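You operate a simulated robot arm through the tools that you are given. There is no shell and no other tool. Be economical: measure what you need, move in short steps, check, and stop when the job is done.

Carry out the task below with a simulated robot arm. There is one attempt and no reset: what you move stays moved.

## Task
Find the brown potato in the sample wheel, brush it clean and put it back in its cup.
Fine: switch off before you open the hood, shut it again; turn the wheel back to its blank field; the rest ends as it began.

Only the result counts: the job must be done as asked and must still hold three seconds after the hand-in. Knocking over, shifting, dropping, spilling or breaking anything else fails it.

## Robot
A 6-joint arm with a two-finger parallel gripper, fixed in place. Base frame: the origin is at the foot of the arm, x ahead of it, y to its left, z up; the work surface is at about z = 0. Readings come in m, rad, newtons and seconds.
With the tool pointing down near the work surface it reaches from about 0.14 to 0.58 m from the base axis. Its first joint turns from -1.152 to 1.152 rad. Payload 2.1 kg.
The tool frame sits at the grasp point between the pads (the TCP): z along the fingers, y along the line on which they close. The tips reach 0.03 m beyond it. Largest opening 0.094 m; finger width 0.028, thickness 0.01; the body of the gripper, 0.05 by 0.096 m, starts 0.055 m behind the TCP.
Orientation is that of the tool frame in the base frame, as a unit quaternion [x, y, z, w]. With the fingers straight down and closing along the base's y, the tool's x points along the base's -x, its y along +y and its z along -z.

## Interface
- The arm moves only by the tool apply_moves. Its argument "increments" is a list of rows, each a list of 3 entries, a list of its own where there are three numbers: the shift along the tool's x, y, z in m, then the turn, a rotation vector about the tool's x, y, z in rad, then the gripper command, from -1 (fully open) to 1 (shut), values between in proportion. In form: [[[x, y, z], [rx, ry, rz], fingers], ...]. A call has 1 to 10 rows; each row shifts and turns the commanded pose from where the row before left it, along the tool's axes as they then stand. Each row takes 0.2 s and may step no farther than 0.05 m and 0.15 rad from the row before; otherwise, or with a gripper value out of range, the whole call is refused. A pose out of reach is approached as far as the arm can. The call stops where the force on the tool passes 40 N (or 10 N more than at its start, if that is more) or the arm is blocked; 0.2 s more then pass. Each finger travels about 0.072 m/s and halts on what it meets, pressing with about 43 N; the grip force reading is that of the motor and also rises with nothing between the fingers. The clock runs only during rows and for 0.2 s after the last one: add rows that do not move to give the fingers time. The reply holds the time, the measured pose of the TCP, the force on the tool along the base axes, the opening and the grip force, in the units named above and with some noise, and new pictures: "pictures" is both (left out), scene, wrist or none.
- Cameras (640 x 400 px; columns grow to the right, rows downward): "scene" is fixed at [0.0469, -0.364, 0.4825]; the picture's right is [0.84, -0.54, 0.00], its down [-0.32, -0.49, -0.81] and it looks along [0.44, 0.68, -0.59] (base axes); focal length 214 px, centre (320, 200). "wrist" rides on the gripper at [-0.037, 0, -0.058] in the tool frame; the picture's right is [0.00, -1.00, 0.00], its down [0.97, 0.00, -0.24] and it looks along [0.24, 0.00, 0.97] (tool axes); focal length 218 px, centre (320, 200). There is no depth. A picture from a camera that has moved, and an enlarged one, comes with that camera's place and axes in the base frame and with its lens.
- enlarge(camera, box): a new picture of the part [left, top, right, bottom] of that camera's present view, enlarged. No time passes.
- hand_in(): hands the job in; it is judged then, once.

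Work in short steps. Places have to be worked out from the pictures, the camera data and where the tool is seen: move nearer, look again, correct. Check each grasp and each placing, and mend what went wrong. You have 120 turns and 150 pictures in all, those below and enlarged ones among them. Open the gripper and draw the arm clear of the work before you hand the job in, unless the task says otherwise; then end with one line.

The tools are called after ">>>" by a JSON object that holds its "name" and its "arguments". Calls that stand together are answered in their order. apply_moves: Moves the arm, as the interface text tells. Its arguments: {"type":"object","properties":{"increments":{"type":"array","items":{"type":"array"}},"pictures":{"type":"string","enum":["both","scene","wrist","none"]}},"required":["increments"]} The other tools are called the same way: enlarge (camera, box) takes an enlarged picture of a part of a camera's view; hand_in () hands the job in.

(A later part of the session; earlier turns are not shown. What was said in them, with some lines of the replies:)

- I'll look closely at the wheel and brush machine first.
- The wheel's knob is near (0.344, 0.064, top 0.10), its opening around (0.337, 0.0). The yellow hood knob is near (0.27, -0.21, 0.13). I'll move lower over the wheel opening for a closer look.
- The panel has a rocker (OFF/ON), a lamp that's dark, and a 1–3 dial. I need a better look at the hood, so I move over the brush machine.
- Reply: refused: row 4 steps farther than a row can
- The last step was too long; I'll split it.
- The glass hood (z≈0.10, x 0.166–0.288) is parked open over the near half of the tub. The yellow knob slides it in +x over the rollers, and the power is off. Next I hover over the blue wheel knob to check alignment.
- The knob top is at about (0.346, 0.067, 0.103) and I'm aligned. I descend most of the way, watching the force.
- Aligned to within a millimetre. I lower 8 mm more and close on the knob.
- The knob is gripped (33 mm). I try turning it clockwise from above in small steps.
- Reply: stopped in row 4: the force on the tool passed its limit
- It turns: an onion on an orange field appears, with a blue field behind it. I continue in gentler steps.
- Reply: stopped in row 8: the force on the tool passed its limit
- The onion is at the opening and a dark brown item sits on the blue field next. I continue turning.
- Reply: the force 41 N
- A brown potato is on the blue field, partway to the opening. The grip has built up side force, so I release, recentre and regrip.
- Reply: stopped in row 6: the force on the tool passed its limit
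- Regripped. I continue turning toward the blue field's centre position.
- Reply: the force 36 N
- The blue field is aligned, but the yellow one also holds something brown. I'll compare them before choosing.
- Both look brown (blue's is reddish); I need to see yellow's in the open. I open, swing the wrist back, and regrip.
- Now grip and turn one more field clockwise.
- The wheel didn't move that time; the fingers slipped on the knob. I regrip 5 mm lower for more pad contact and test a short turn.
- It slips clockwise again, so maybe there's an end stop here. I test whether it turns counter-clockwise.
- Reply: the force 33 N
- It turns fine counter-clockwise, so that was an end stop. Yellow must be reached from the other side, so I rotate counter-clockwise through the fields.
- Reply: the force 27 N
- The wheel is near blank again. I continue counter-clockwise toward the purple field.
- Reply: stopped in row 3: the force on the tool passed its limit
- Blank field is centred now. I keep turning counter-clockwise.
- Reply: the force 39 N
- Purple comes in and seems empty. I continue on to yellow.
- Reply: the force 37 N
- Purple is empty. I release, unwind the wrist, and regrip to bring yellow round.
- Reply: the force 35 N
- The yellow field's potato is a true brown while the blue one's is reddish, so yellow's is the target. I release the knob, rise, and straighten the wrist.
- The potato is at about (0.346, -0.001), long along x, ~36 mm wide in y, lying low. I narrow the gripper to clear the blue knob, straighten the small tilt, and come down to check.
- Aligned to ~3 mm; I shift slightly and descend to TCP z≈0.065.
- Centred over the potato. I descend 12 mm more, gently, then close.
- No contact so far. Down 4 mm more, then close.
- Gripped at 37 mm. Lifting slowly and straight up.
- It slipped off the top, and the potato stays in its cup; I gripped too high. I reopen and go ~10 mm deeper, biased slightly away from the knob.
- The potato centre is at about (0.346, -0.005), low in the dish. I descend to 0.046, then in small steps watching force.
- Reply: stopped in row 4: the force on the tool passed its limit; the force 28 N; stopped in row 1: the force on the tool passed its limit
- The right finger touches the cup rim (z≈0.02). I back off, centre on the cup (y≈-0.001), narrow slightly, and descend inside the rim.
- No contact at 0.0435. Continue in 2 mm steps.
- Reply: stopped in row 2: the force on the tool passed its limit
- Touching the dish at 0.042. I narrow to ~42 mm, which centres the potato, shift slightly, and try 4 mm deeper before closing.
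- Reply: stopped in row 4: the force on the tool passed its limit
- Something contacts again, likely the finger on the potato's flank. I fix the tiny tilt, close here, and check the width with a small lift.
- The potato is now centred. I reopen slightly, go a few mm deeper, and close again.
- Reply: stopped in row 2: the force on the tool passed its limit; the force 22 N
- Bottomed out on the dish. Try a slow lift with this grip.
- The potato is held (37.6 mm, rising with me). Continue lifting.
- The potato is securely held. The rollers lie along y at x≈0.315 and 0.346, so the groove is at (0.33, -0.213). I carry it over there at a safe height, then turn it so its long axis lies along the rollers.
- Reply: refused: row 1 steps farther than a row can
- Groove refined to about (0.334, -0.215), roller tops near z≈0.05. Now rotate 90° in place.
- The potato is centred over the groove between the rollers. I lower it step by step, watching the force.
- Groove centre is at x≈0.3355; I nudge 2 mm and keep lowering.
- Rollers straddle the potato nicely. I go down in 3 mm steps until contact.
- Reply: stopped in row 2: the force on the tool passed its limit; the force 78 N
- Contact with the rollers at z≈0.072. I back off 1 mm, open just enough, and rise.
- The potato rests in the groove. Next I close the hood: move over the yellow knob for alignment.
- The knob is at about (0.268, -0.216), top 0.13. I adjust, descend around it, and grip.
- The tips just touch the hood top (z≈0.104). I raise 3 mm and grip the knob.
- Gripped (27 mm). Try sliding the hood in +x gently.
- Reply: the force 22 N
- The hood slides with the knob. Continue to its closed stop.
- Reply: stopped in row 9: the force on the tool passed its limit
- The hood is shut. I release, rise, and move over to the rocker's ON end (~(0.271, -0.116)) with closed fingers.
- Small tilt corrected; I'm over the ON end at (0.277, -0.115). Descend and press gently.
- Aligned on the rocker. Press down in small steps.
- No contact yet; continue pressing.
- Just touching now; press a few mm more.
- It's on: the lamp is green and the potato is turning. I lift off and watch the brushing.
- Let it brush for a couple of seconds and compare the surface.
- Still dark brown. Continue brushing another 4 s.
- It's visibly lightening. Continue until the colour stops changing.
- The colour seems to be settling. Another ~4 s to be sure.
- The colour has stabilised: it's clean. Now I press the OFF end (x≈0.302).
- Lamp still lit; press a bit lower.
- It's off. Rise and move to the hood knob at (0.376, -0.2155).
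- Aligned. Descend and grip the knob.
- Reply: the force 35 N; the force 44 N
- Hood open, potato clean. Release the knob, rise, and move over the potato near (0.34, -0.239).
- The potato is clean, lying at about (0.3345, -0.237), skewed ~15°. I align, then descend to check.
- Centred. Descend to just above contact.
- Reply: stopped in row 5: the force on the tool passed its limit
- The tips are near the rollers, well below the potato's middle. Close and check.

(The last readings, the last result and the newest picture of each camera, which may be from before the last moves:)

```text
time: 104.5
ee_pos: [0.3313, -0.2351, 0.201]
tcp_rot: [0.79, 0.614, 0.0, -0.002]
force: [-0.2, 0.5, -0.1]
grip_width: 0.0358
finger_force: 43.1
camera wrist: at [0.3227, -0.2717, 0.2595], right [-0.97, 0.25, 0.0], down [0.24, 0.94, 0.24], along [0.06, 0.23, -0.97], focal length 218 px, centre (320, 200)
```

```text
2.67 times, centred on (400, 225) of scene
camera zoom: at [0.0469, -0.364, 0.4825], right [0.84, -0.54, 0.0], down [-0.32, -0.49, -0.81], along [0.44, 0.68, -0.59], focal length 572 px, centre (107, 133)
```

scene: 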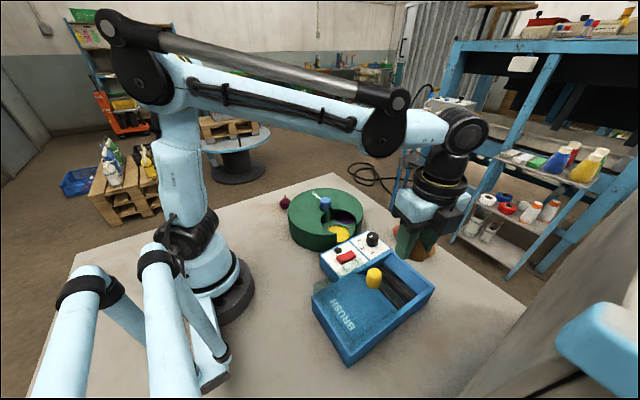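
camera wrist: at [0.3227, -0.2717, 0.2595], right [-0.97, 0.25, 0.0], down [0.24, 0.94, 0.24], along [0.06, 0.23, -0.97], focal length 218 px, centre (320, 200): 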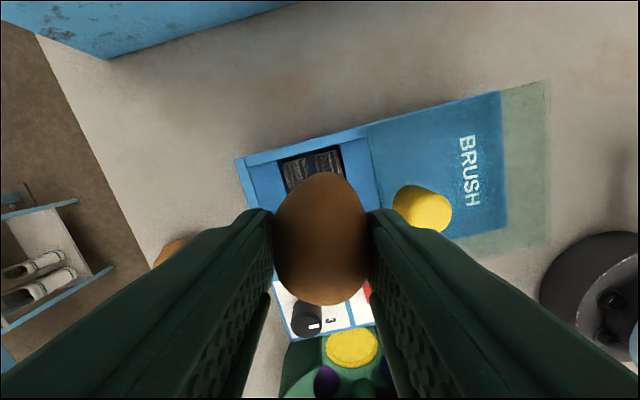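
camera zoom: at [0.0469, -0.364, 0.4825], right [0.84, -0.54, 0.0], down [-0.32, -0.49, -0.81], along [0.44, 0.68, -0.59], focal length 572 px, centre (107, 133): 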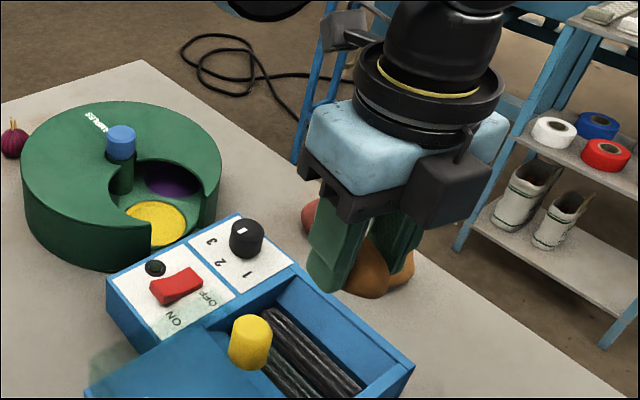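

Potato held. I square the wrist and carry it back above the yellow cup (≈(0.349, -0.001)).

>>> {"name": "apply_moves", "arguments": {"increments": [[[0, 0, 0], [0, 0, -0.13], 1], [[0, 0, 0], [0, 0, -0.12], 1], [[0.0467, 0.0035, 0], [0, 0, 0], 1], [[0.0467, 0.0035, 0], [0, 0, 0], 1], [[0.0467, 0.0035, 0], [0, 0, 0], 1], [[0.0467, 0.0035, 0], [0, 0, 0], 1], [[0.0467, 0.0035, 0], [0, 0, 0], 1], [[0, 0, 0.02], [0, 0, 0], 1], [[0, 0, 0], [0, 0, 0], 1]], "pictures": "both"}}

>>> {"name": "enlarge", "arguments": {"camera": "scene", "box": [280, 130, 400, 260]}}

```text
time: 106.5
ee_pos: [0.3526, -0.0006, 0.1788]
tcp_rot: [0.707, 0.707, -0.001, -0.001]
force: [0.0, -0.4, -0.4]
grip_width: 0.0356
finger_force: 42.6
camera wrist: at [0.3522, -0.0382, 0.2378], right [-1.0, 0.0, 0.0], down [0.0, 0.97, 0.24], along [0.0, 0.24, -0.97], focal length 218 px, centre (320, 200)
```

scene: 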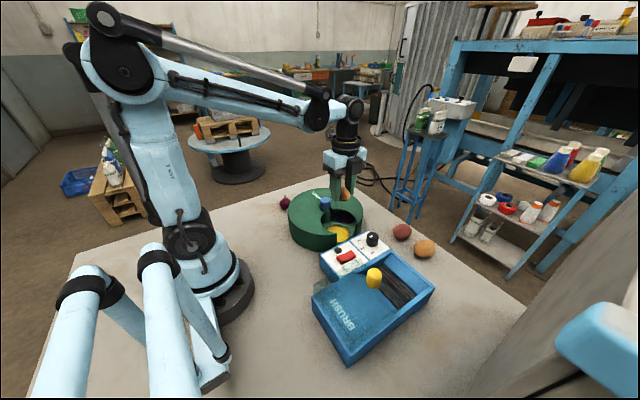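
wrist: 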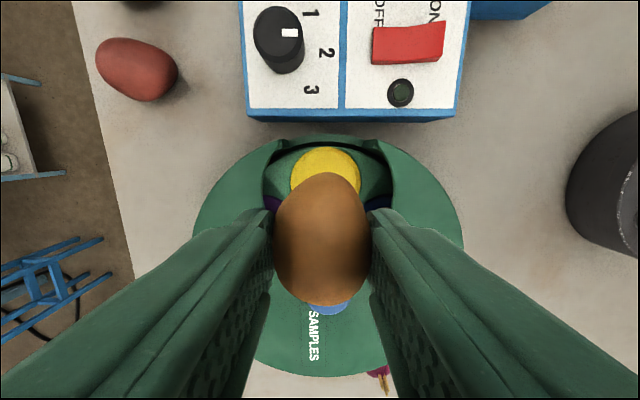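

```text
3.08 times, centred on (340, 195) of scene
camera zoom: at [0.0469, -0.364, 0.4825], right [0.84, -0.54, 0.0], down [-0.32, -0.49, -0.81], along [0.44, 0.68, -0.59], focal length 660 px, centre (258, 215)
```

zoom: 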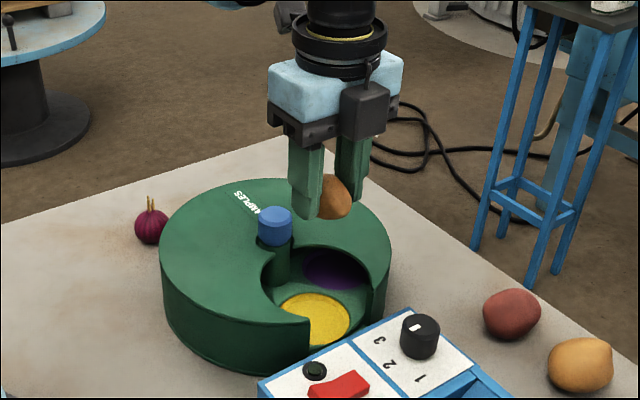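

The cup centre reads about (0.347, -0.002). I adjust and lower partway.

>>> {"name": "apply_moves", "arguments": {"increments": [[[0.001, -0.005, 0.04], [0, 0, 0], 1], [[0, 0, 0.04], [0, 0, 0], 1], [[0, 0, 0.01], [0, 0, 0], 1], [[0, 0, 0], [0, 0, 0], 1]], "pictures": "wrist"}}

>>> {"name": "enlarge", "arguments": {"camera": "scene", "box": [280, 150, 400, 260]}}

```text
time: 107.5
ee_pos: [0.3455, -0.0017, 0.0897]
tcp_rot: [0.707, 0.707, 0.001, -0.002]
force: [0.3, -0.6, -1.4]
grip_width: 0.0354
finger_force: 43.1
camera wrist: at [0.3465, -0.0383, 0.1477], right [-1.0, 0.0, 0.0], down [0.0, 0.97, 0.24], along [0.0, 0.24, -0.97], focal length 218 px, centre (320, 200)
```

wrist: 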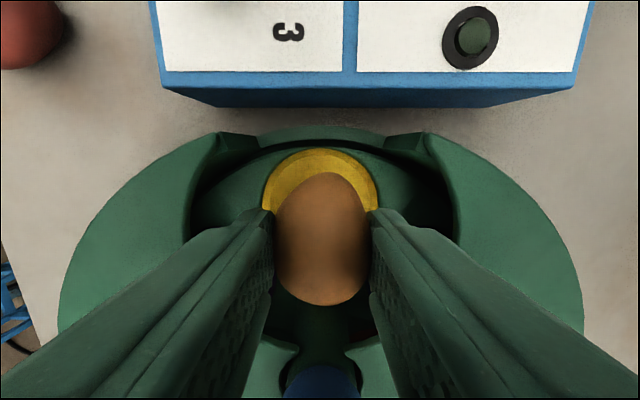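

```text
3.64 times, centred on (340, 205) of scene
camera zoom: at [0.0469, -0.364, 0.4825], right [0.84, -0.54, 0.0], down [-0.32, -0.49, -0.81], along [0.44, 0.68, -0.59], focal length 780 px, centre (247, 182)
```

zoom: 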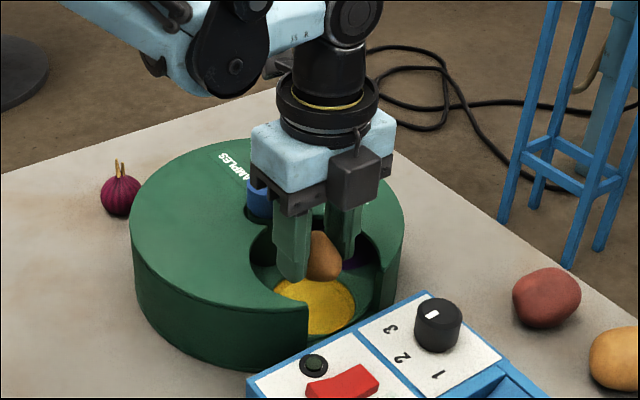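

Well-centred in x; nudge +2 mm in y and lower to contact.

>>> {"name": "apply_moves", "arguments": {"increments": [[[0.002, 0.0005, 0.015], [0, 0, 0], 1], [[0, 0, 0.01], [0, 0, 0], 1], [[0, 0, 0.004], [0, 0, 0], 1], [[0, 0, 0.003], [0, 0, 0], 1], [[0, 0, 0.003], [0, 0, 0], 1]], "pictures": "none"}}

>>> {"name": "apply_moves", "arguments": {"increments": [[[0, 0, 0.002], [0, 0, 0], 1], [[0, 0, 0.002], [0, 0, 0], 1], [[0, 0, 0.002], [0, 0, 0], 1]], "pictures": "wrist"}}

>>> {"name": "enlarge", "arguments": {"camera": "scene", "box": [300, 180, 380, 260]}}

```text
time: 108.7
ee_pos: [0.3456, 0.0004, 0.0559]
tcp_rot: [0.707, 0.707, 0.0, -0.002]
force: [-0.4, 0.6, -0.6]
grip_width: 0.0357
finger_force: 43.6
```

```text
time: 109.5
ee_pos: [0.3455, 0.0009, 0.0501]
tcp_rot: [0.707, 0.707, 0.0, -0.001]
force: [0.0, 0.4, 0.1]
grip_width: 0.0354
finger_force: 43.4
camera wrist: at [0.3468, -0.0358, 0.109], right [-1.0, 0.0, 0.0], down [0.0, 0.97, 0.24], along [0.0, 0.24, -0.97], focal length 218 px, centre (320, 200)
```

wrist: 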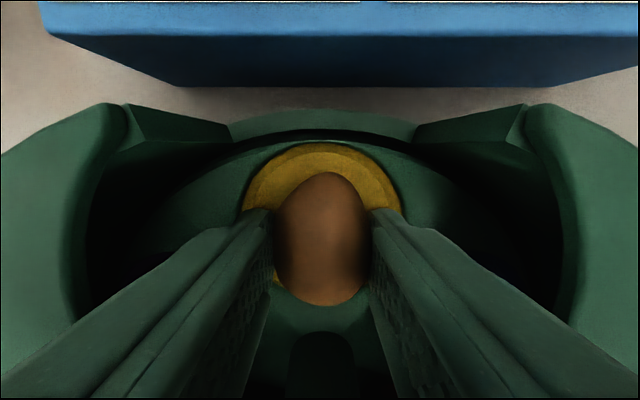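

```text
5.00 times, centred on (340, 220) of scene
camera zoom: at [0.0469, -0.364, 0.4825], right [0.84, -0.54, 0.0], down [-0.32, -0.49, -0.81], along [0.44, 0.68, -0.59], focal length 1072 px, centre (220, 100)
```

zoom: 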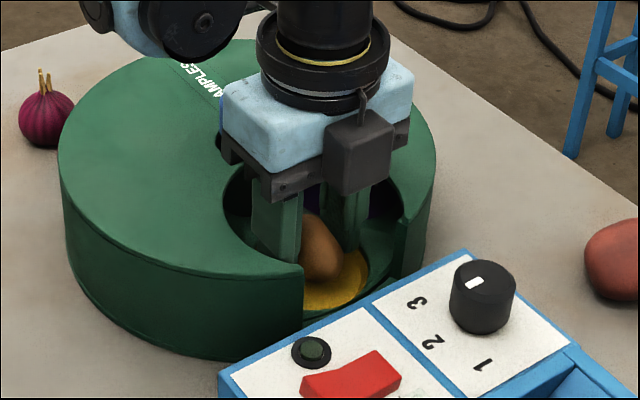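

Still no contact; keep lowering in 2 mm steps.

>>> {"name": "apply_moves", "arguments": {"increments": [[[0, 0, 0.002], [0, 0, 0], 1], [[0, 0, 0.002], [0, 0, 0], 1], [[0, 0, 0.002], [0, 0, 0], 1], [[0, 0, 0.002], [0, 0, 0], 1]], "pictures": "none"}}

```text
time: 110.4
ee_pos: [0.3448, 0.0008, 0.0444]
tcp_rot: [0.707, 0.707, 0.0, -0.002]
force: [-0.7, 0.9, 16.5]
grip_width: 0.0353
finger_force: 42.9
stopped in row 4: the force on the tool passed its limit (the readings are from after the stop); the commanded pose is now the measured one
```

Contact at 0.044. I raise 2 mm, open slightly, and lift straight out.

>>> {"name": "apply_moves", "arguments": {"increments": [[[0, 0, -0.002], [0, 0, 0], 1], [[0, 0, 0], [0, 0, 0], 0.15], [[0, 0, 0], [0, 0, 0], 0.05], [[0, 0, -0.005], [0, 0, 0], 0.02], [[0, 0, -0.015], [0, 0, 0], 0], [[0, 0, -0.03], [0, 0, 0], 0], [[0, 0, -0.04], [0, 0, 0], 0], [[0, 0, -0.04], [0, 0, 0], 0]], "pictures": "both"}}

>>> {"name": "enlarge", "arguments": {"camera": "scene", "box": [290, 170, 390, 260]}}

>>> {"name": "enlarge", "arguments": {"camera": "wrist", "box": [240, 100, 400, 230]}}

```text
time: 112.2
ee_pos: [0.3441, 0.0028, 0.1791]
tcp_rot: [0.707, 0.707, 0.001, -0.002]
force: [0.0, 0.4, -0.5]
grip_width: 0.0471
finger_force: 0.1
camera wrist: at [0.3458, -0.0341, 0.2368], right [-1.0, 0.0, 0.0], down [0.0, 0.97, 0.24], along [0.0, 0.24, -0.97], focal length 218 px, centre (320, 200)
```

scene: 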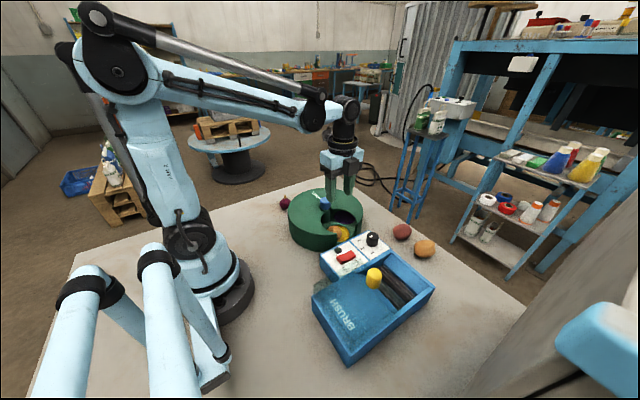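
wrist: 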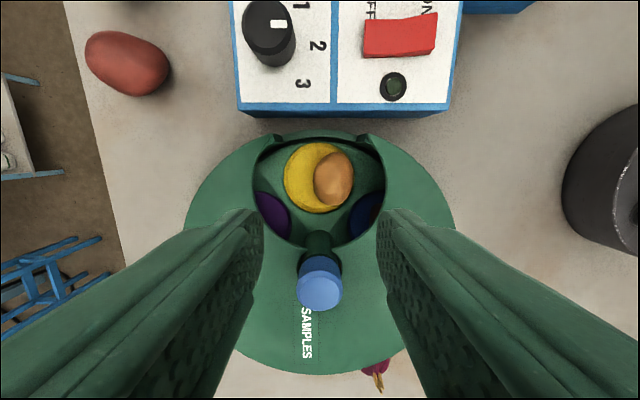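

```text
4.44 times, centred on (340, 215) of scene
camera zoom: at [0.0469, -0.364, 0.4825], right [0.84, -0.54, 0.0], down [-0.32, -0.49, -0.81], along [0.44, 0.68, -0.59], focal length 953 px, centre (231, 133)
```

zoom: 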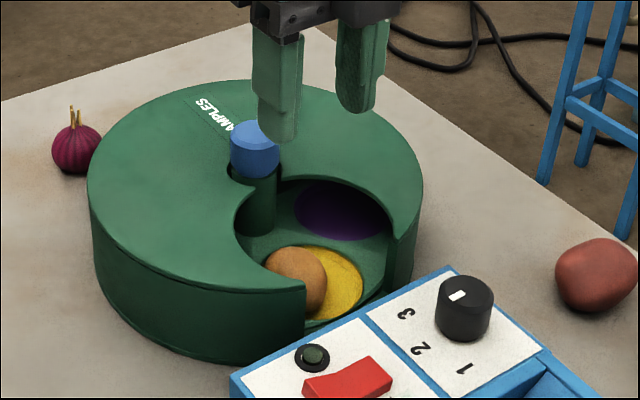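

```text
3.08 times, centred on (320, 165) of wrist
camera zoom: at [0.3458, -0.0341, 0.2368], right [-1.0, 0.0, 0.0], down [0.0, 0.97, 0.24], along [0.0, 0.24, -0.97], focal length 672 px, centre (320, 308)
```

zoom: 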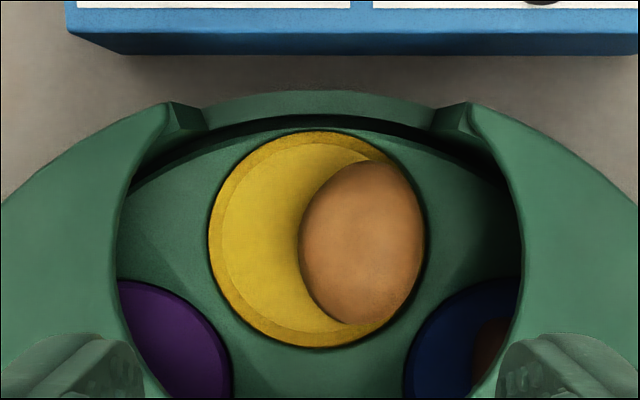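

The clean potato is in its yellow cup, within the rim. Next: turn the wheel back to blank (two fields clockwise). I move above the knob and unwind the wrist so one grip covers the turn.

>>> {"name": "apply_moves", "arguments": {"increments": [[[0.033, 0.001, 0], [0, 0, 0], 0], [[0.032, 0.001, 0], [0, 0, 0], 0], [[0, 0, 0], [0, 0, -0.15], 0], [[0, 0, 0], [0, 0, -0.15], 0], [[0, 0, 0], [0, 0, -0.15], 0], [[0, 0, 0], [0, 0, -0.15], 0], [[0, 0, 0], [0, 0, -0.15], 0], [[0, 0, 0], [0, 0, -0.15], 0], [[0, 0, 0], [0, 0, -0.15], 0], [[0, 0, 0], [0, 0, -0.15], 0]], "pictures": "none"}}

>>> {"name": "apply_moves", "arguments": {"increments": [[[0, 0, 0], [0, 0, -0.15], 0], [[0, 0, 0], [0, 0, -0.15], 0], [[0, 0, 0], [0, 0, -0.15], 0], [[0, 0, 0], [0, 0, -0.15], 0], [[0, 0, 0], [0, 0, -0.15], 0], [[0, 0, 0], [0, 0, -0.15], 0], [[0, 0, 0], [0, 0, -0.15], 0], [[0, 0, 0], [0, 0, -0.15], 0], [[0, 0, 0], [0, 0, -0.15], 0], [[0, 0, 0], [0, 0, -0.15], 0]], "pictures": "none"}}

```text
time: 114.4
ee_pos: [0.346, 0.0676, 0.1763]
tcp_rot: [0.183, 0.983, 0.001, -0.001]
force: [0.3, -0.3, -1.1]
grip_width: 0.047
finger_force: 0.1
```

```text
time: 116.6
ee_pos: [0.3478, 0.0665, 0.1761]
tcp_rot: [-0.536, 0.844, 0.001, -0.001]
force: [-0.4, 0.4, 0.2]
grip_width: 0.047
finger_force: 0.0
```

Positioned over the knob at (0.347, 0.067). Descend and grip.

>>> {"name": "apply_moves", "arguments": {"increments": [[[0, 0, 0], [0, 0, 0], -0.2], [[0, 0, 0.04], [0, 0, 0], -0.2], [[0, 0, 0.025], [0, 0, 0], -0.2], [[0, 0, 0.006], [0, 0, 0], -0.2], [[0, 0, 0], [0, 0, 0], 1], [[0, 0, 0], [0, 0, 0], 1], [[0, 0, 0], [0, 0, 0], 1]], "pictures": "none"}}

>>> {"name": "apply_moves", "arguments": {"increments": [[[0, 0, 0], [0, 0, 0.1], 1], [[0, 0, 0], [0, 0, 0.1], 1], [[0, 0, 0], [0, 0, 0.1], 1], [[0, 0, 0], [0, 0, 0.1], 1], [[0, 0, 0], [0, 0, 0.1], 1], [[0, 0, 0], [0, 0, 0.1], 1], [[0, 0, 0], [0, 0, 0.1], 1], [[0, 0, 0], [0, 0, 0.1], 1], [[0, 0, 0], [0, 0, 0.1], 1], [[0, 0, 0], [0, 0, 0.1], 1]], "pictures": "none"}}

>>> {"name": "enlarge", "arguments": {"camera": "scene", "box": [280, 150, 400, 260]}}

```text
time: 118.0
ee_pos: [0.3457, 0.0682, 0.1044]
tcp_rot: [-0.536, 0.844, 0.008, -0.005]
force: [-4.4, 2.5, 1.8]
grip_width: 0.0337
finger_force: 45.5
stopped in row 6: the force on the tool passed its limit (the readings are from after the stop); the commanded pose is now the measured one
```

```text
time: 120.2
ee_pos: [0.3452, 0.0677, 0.1055]
tcp_rot: [-0.066, 0.998, 0.007, -0.007]
force: [-1.3, 7.0, 0.2]
grip_width: 0.0333
finger_force: 45.3
```

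```text
3.64 times, centred on (340, 205) of scene
camera zoom: at [0.0469, -0.364, 0.4825], right [0.84, -0.54, 0.0], down [-0.32, -0.49, -0.81], along [0.44, 0.68, -0.59], focal length 780 px, centre (247, 182)
```

zoom: 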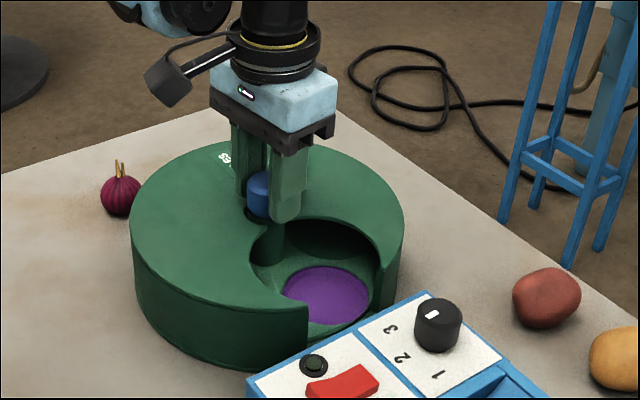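

Purple is passing as expected. Continue to blank: another ~1.5 rad.

>>> {"name": "apply_moves", "arguments": {"increments": [[[0, 0, 0], [0, 0, 0.1], 1], [[0, 0, 0], [0, 0, 0.1], 1], [[0, 0, 0], [0, 0, 0.1], 1], [[0, 0, 0], [0, 0, 0.1], 1], [[0, 0, 0], [0, 0, 0.1], 1], [[0, 0, 0], [0, 0, 0.1], 1], [[0, 0, 0], [0, 0, 0.1], 1], [[0, 0, 0], [0, 0, 0.1], 1], [[0, 0, 0], [0, 0, 0.1], 1], [[0, 0, 0], [0, 0, 0.1], 1]], "pictures": "none"}}

>>> {"name": "apply_moves", "arguments": {"increments": [[[0, 0, 0], [0, 0, 0.1], 1], [[0, 0, 0], [0, 0, 0.1], 1], [[0, 0, 0], [0, 0, 0.1], 1], [[0, 0, 0], [0, 0, 0.1], 1], [[0, 0, 0], [0, 0, 0.1], 1]], "pictures": "wrist"}}

```text
time: 122.4
ee_pos: [0.345, 0.0683, 0.1047]
tcp_rot: [0.422, 0.906, -0.001, -0.007]
force: [9.7, -11.1, -18.3]
grip_width: 0.0334
finger_force: 44.7
```

```text
time: 123.6
ee_pos: [0.3465, 0.0678, 0.1043]
tcp_rot: [0.633, 0.774, -0.002, -0.008]
force: [2.4, -19.3, -16.4]
grip_width: 0.0335
finger_force: 44.5
camera wrist: at [0.3543, 0.0311, 0.1627], right [-0.98, -0.2, 0.01], down [-0.19, 0.95, 0.25], along [-0.06, 0.24, -0.97], focal length 218 px, centre (320, 200)
```

wrist: 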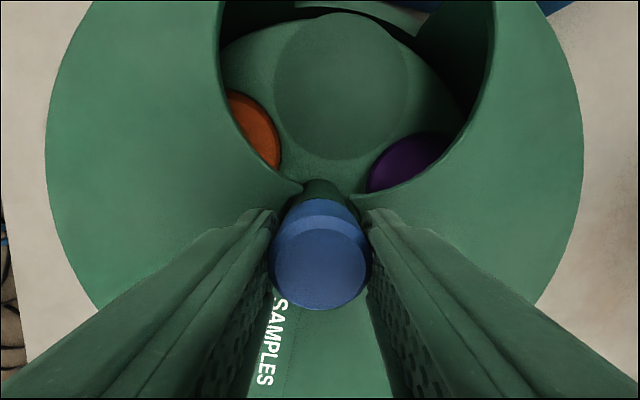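

Blank is nearly centred; a touch more clockwise, then release so it settles in its detent.

>>> {"name": "apply_moves", "arguments": {"increments": [[[0, 0, 0], [0, 0, 0.08], 1], [[0, 0, 0], [0, 0, 0], 1], [[0, 0, 0], [0, 0, 0], 0.2], [[0, 0, 0], [0, 0, 0], -0.1], [[0, 0, -0.04], [0, 0, 0], -0.2], [[0, 0, -0.04], [0, 0, 0], 0], [[0, 0, -0.01], [0, 0, 0], 0]], "pictures": "wrist"}}

>>> {"name": "enlarge", "arguments": {"camera": "scene", "box": [270, 170, 390, 270]}}

```text
time: 125.2
ee_pos: [0.3467, 0.0663, 0.1943]
tcp_rot: [0.662, 0.749, -0.002, -0.008]
force: [0.2, 0.1, -0.1]
grip_width: 0.047
finger_force: 0.0
camera wrist: at [0.3528, 0.0293, 0.2516], right [-0.99, -0.12, 0.01], down [-0.11, 0.96, 0.25], along [-0.04, 0.25, -0.97], focal length 218 px, centre (320, 200)
```

wrist: 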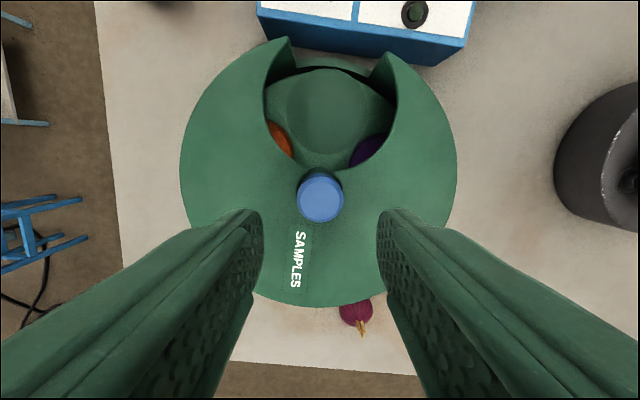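

```text
4.00 times, centred on (330, 220) of scene
camera zoom: at [0.0469, -0.364, 0.4825], right [0.84, -0.54, 0.0], down [-0.32, -0.49, -0.81], along [0.44, 0.68, -0.59], focal length 858 px, centre (280, 120)
```

zoom: 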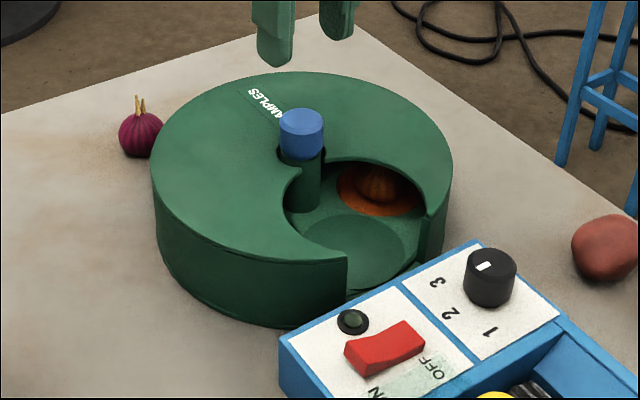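

The wheel view matches the start. Now I move to the hood knob at (0.2665, -0.2155) to shut the hood.

>>> {"name": "apply_moves", "arguments": {"increments": [[[0, 0, 0], [0, 0, 0.123], 0], [[0, 0, 0], [-0.014, -0.0085, 0], 0], [[-0.0403, -0.0115, 0], [0, 0, 0], 0], [[-0.0403, -0.0115, 0], [0, 0, 0], 0], [[-0.0403, -0.0115, 0], [0, 0, 0], 0], [[-0.0403, -0.0115, 0], [0, 0, 0], 0], [[-0.0403, -0.0115, 0], [0, 0, 0], 0], [[-0.0403, -0.0115, 0], [0, 0, 0], -0.4], [[-0.04, -0.011, 0], [0, 0, 0], -0.4], [[0, 0, 0], [0, 0, 0], -0.4]], "pictures": "wrist"}}

```text
time: 127.4
ee_pos: [0.2635, -0.2163, 0.1949]
tcp_rot: [0.707, 0.707, -0.001, -0.001]
force: [0.5, 0.3, 0.1]
grip_width: 0.0658
finger_force: 0.0
camera wrist: at [0.2643, -0.253, 0.2532], right [-1.0, 0.0, 0.0], down [0.0, 0.97, 0.24], along [0.0, 0.24, -0.97], focal length 218 px, centre (320, 200)
```

wrist: 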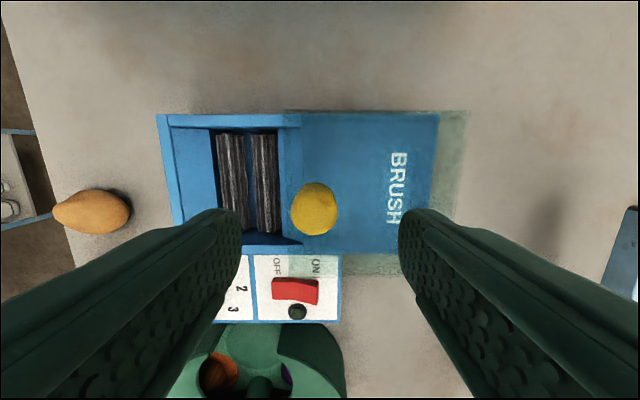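

Knob at x≈0.267. Adjust, descend, grip and slide +x to the stop.

>>> {"name": "apply_moves", "arguments": {"increments": [[[0.001, 0.003, 0.035], [0, 0, 0], -0.4], [[0, 0, 0.022], [0, 0, 0], -0.4], [[0, 0, 0], [0, 0, 0], 1], [[0, 0, 0], [0, 0, 0], 1], [[0, 0, 0], [0, 0, 0], 1], [[0, 0, 0], [0, 0, 0], 1], [[0, 0.01, 0], [0, 0, 0], 1]], "pictures": "none"}}

>>> {"name": "apply_moves", "arguments": {"increments": [[[0, 0.012, 0], [0, 0, 0], 1], [[0, 0.012, 0], [0, 0, 0], 1], [[0, 0.012, 0], [0, 0, 0], 1], [[0, 0.012, 0], [0, 0, 0], 1], [[0, 0.012, 0], [0, 0, 0], 1], [[0, 0.012, 0], [0, 0, 0], 1], [[0, 0.01, 0], [0, 0, 0], 1], [[0, 0.01, 0], [0, 0, 0], 1], [[0, 0.008, 0], [0, 0, 0], 1], [[0, 0.005, 0], [0, 0, 0], 1]], "pictures": "none"}}

```text
time: 129.0
ee_pos: [0.2784, -0.2122, 0.1381]
tcp_rot: [0.708, 0.706, -0.002, 0.0]
force: [-0.4, -2.0, -34.5]
grip_width: 0.0274
finger_force: 45.8
```

```text
time: 131.2
ee_pos: [0.3746, -0.2138, 0.1392]
tcp_rot: [0.709, 0.705, -0.008, -0.007]
force: [-10.3, 2.8, 1.2]
grip_width: 0.0277
finger_force: 45.5
stopped in row 10: the force on the tool passed its limit (the readings are from after the stop); the commanded pose is now the measured one
```

Reached the stop at x≈0.375. Release, rise and retreat, then check everything.

>>> {"name": "apply_moves", "arguments": {"increments": [[[0, 0, 0], [0, 0, 0], 0.2], [[0, 0, 0], [0, 0, 0], 0], [[0, 0, -0.03], [0, 0, 0], 0], [[0, 0, -0.04], [0, 0, 0], -0.5], [[0, 0, -0.045], [0, 0, 0], -1], [[0.03, -0.035, -0.01], [0, 0, 0], -1], [[0.03, -0.035, -0.01], [0, 0, 0], -1], [[0.03, -0.035, 0], [0, 0, 0], -1]], "pictures": "both"}}

>>> {"name": "enlarge", "arguments": {"camera": "scene", "box": [260, 160, 460, 380]}}

```text
time: 133.0
ee_pos: [0.2726, -0.1234, 0.2731]
tcp_rot: [0.709, 0.705, -0.007, -0.008]
force: [0.0, -0.1, 0.3]
grip_width: 0.0945
finger_force: 0.1
camera wrist: at [0.2749, -0.1614, 0.3308], right [-1.0, 0.0, 0.02], down [0.01, 0.97, 0.24], along [-0.02, 0.24, -0.97], focal length 218 px, centre (320, 200)
```

scene: 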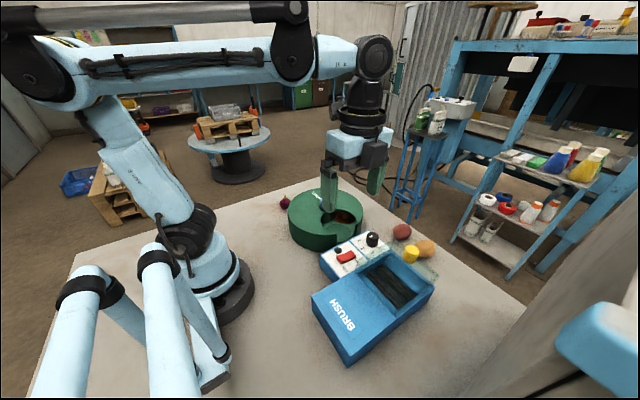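
wrist: 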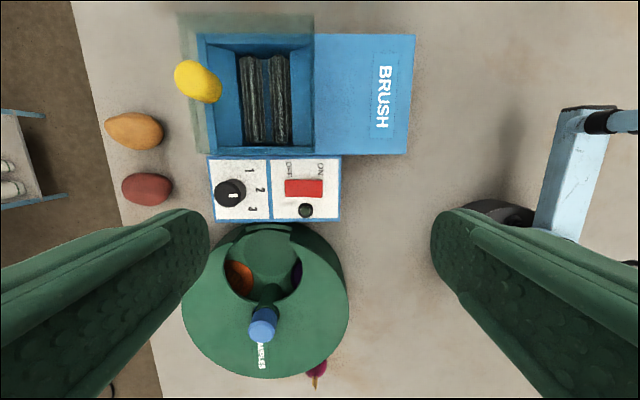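

```text
1.82 times, centred on (360, 270) of scene
camera zoom: at [0.0469, -0.364, 0.4825], right [0.84, -0.54, 0.0], down [-0.32, -0.49, -0.81], along [0.44, 0.68, -0.59], focal length 390 px, centre (247, 73)
```

zoom: 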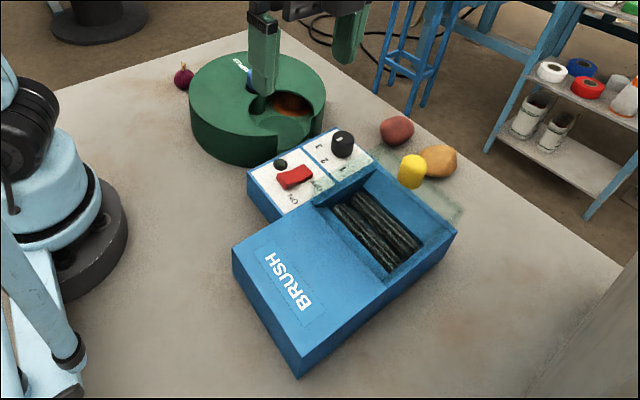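

The hood is shut, the switch is off, the wheel is on its blank field, and nothing else has moved. Handing in.

>>> {"name": "hand_in", "arguments": {}}

```text
The job is handed in.
```

I brushed the brown potato clean and put it back in its yellow cup. The machine is off, the hood shut and the wheel back on its blank field, which hides the cup, so I didn't see the potato again after the last turn.
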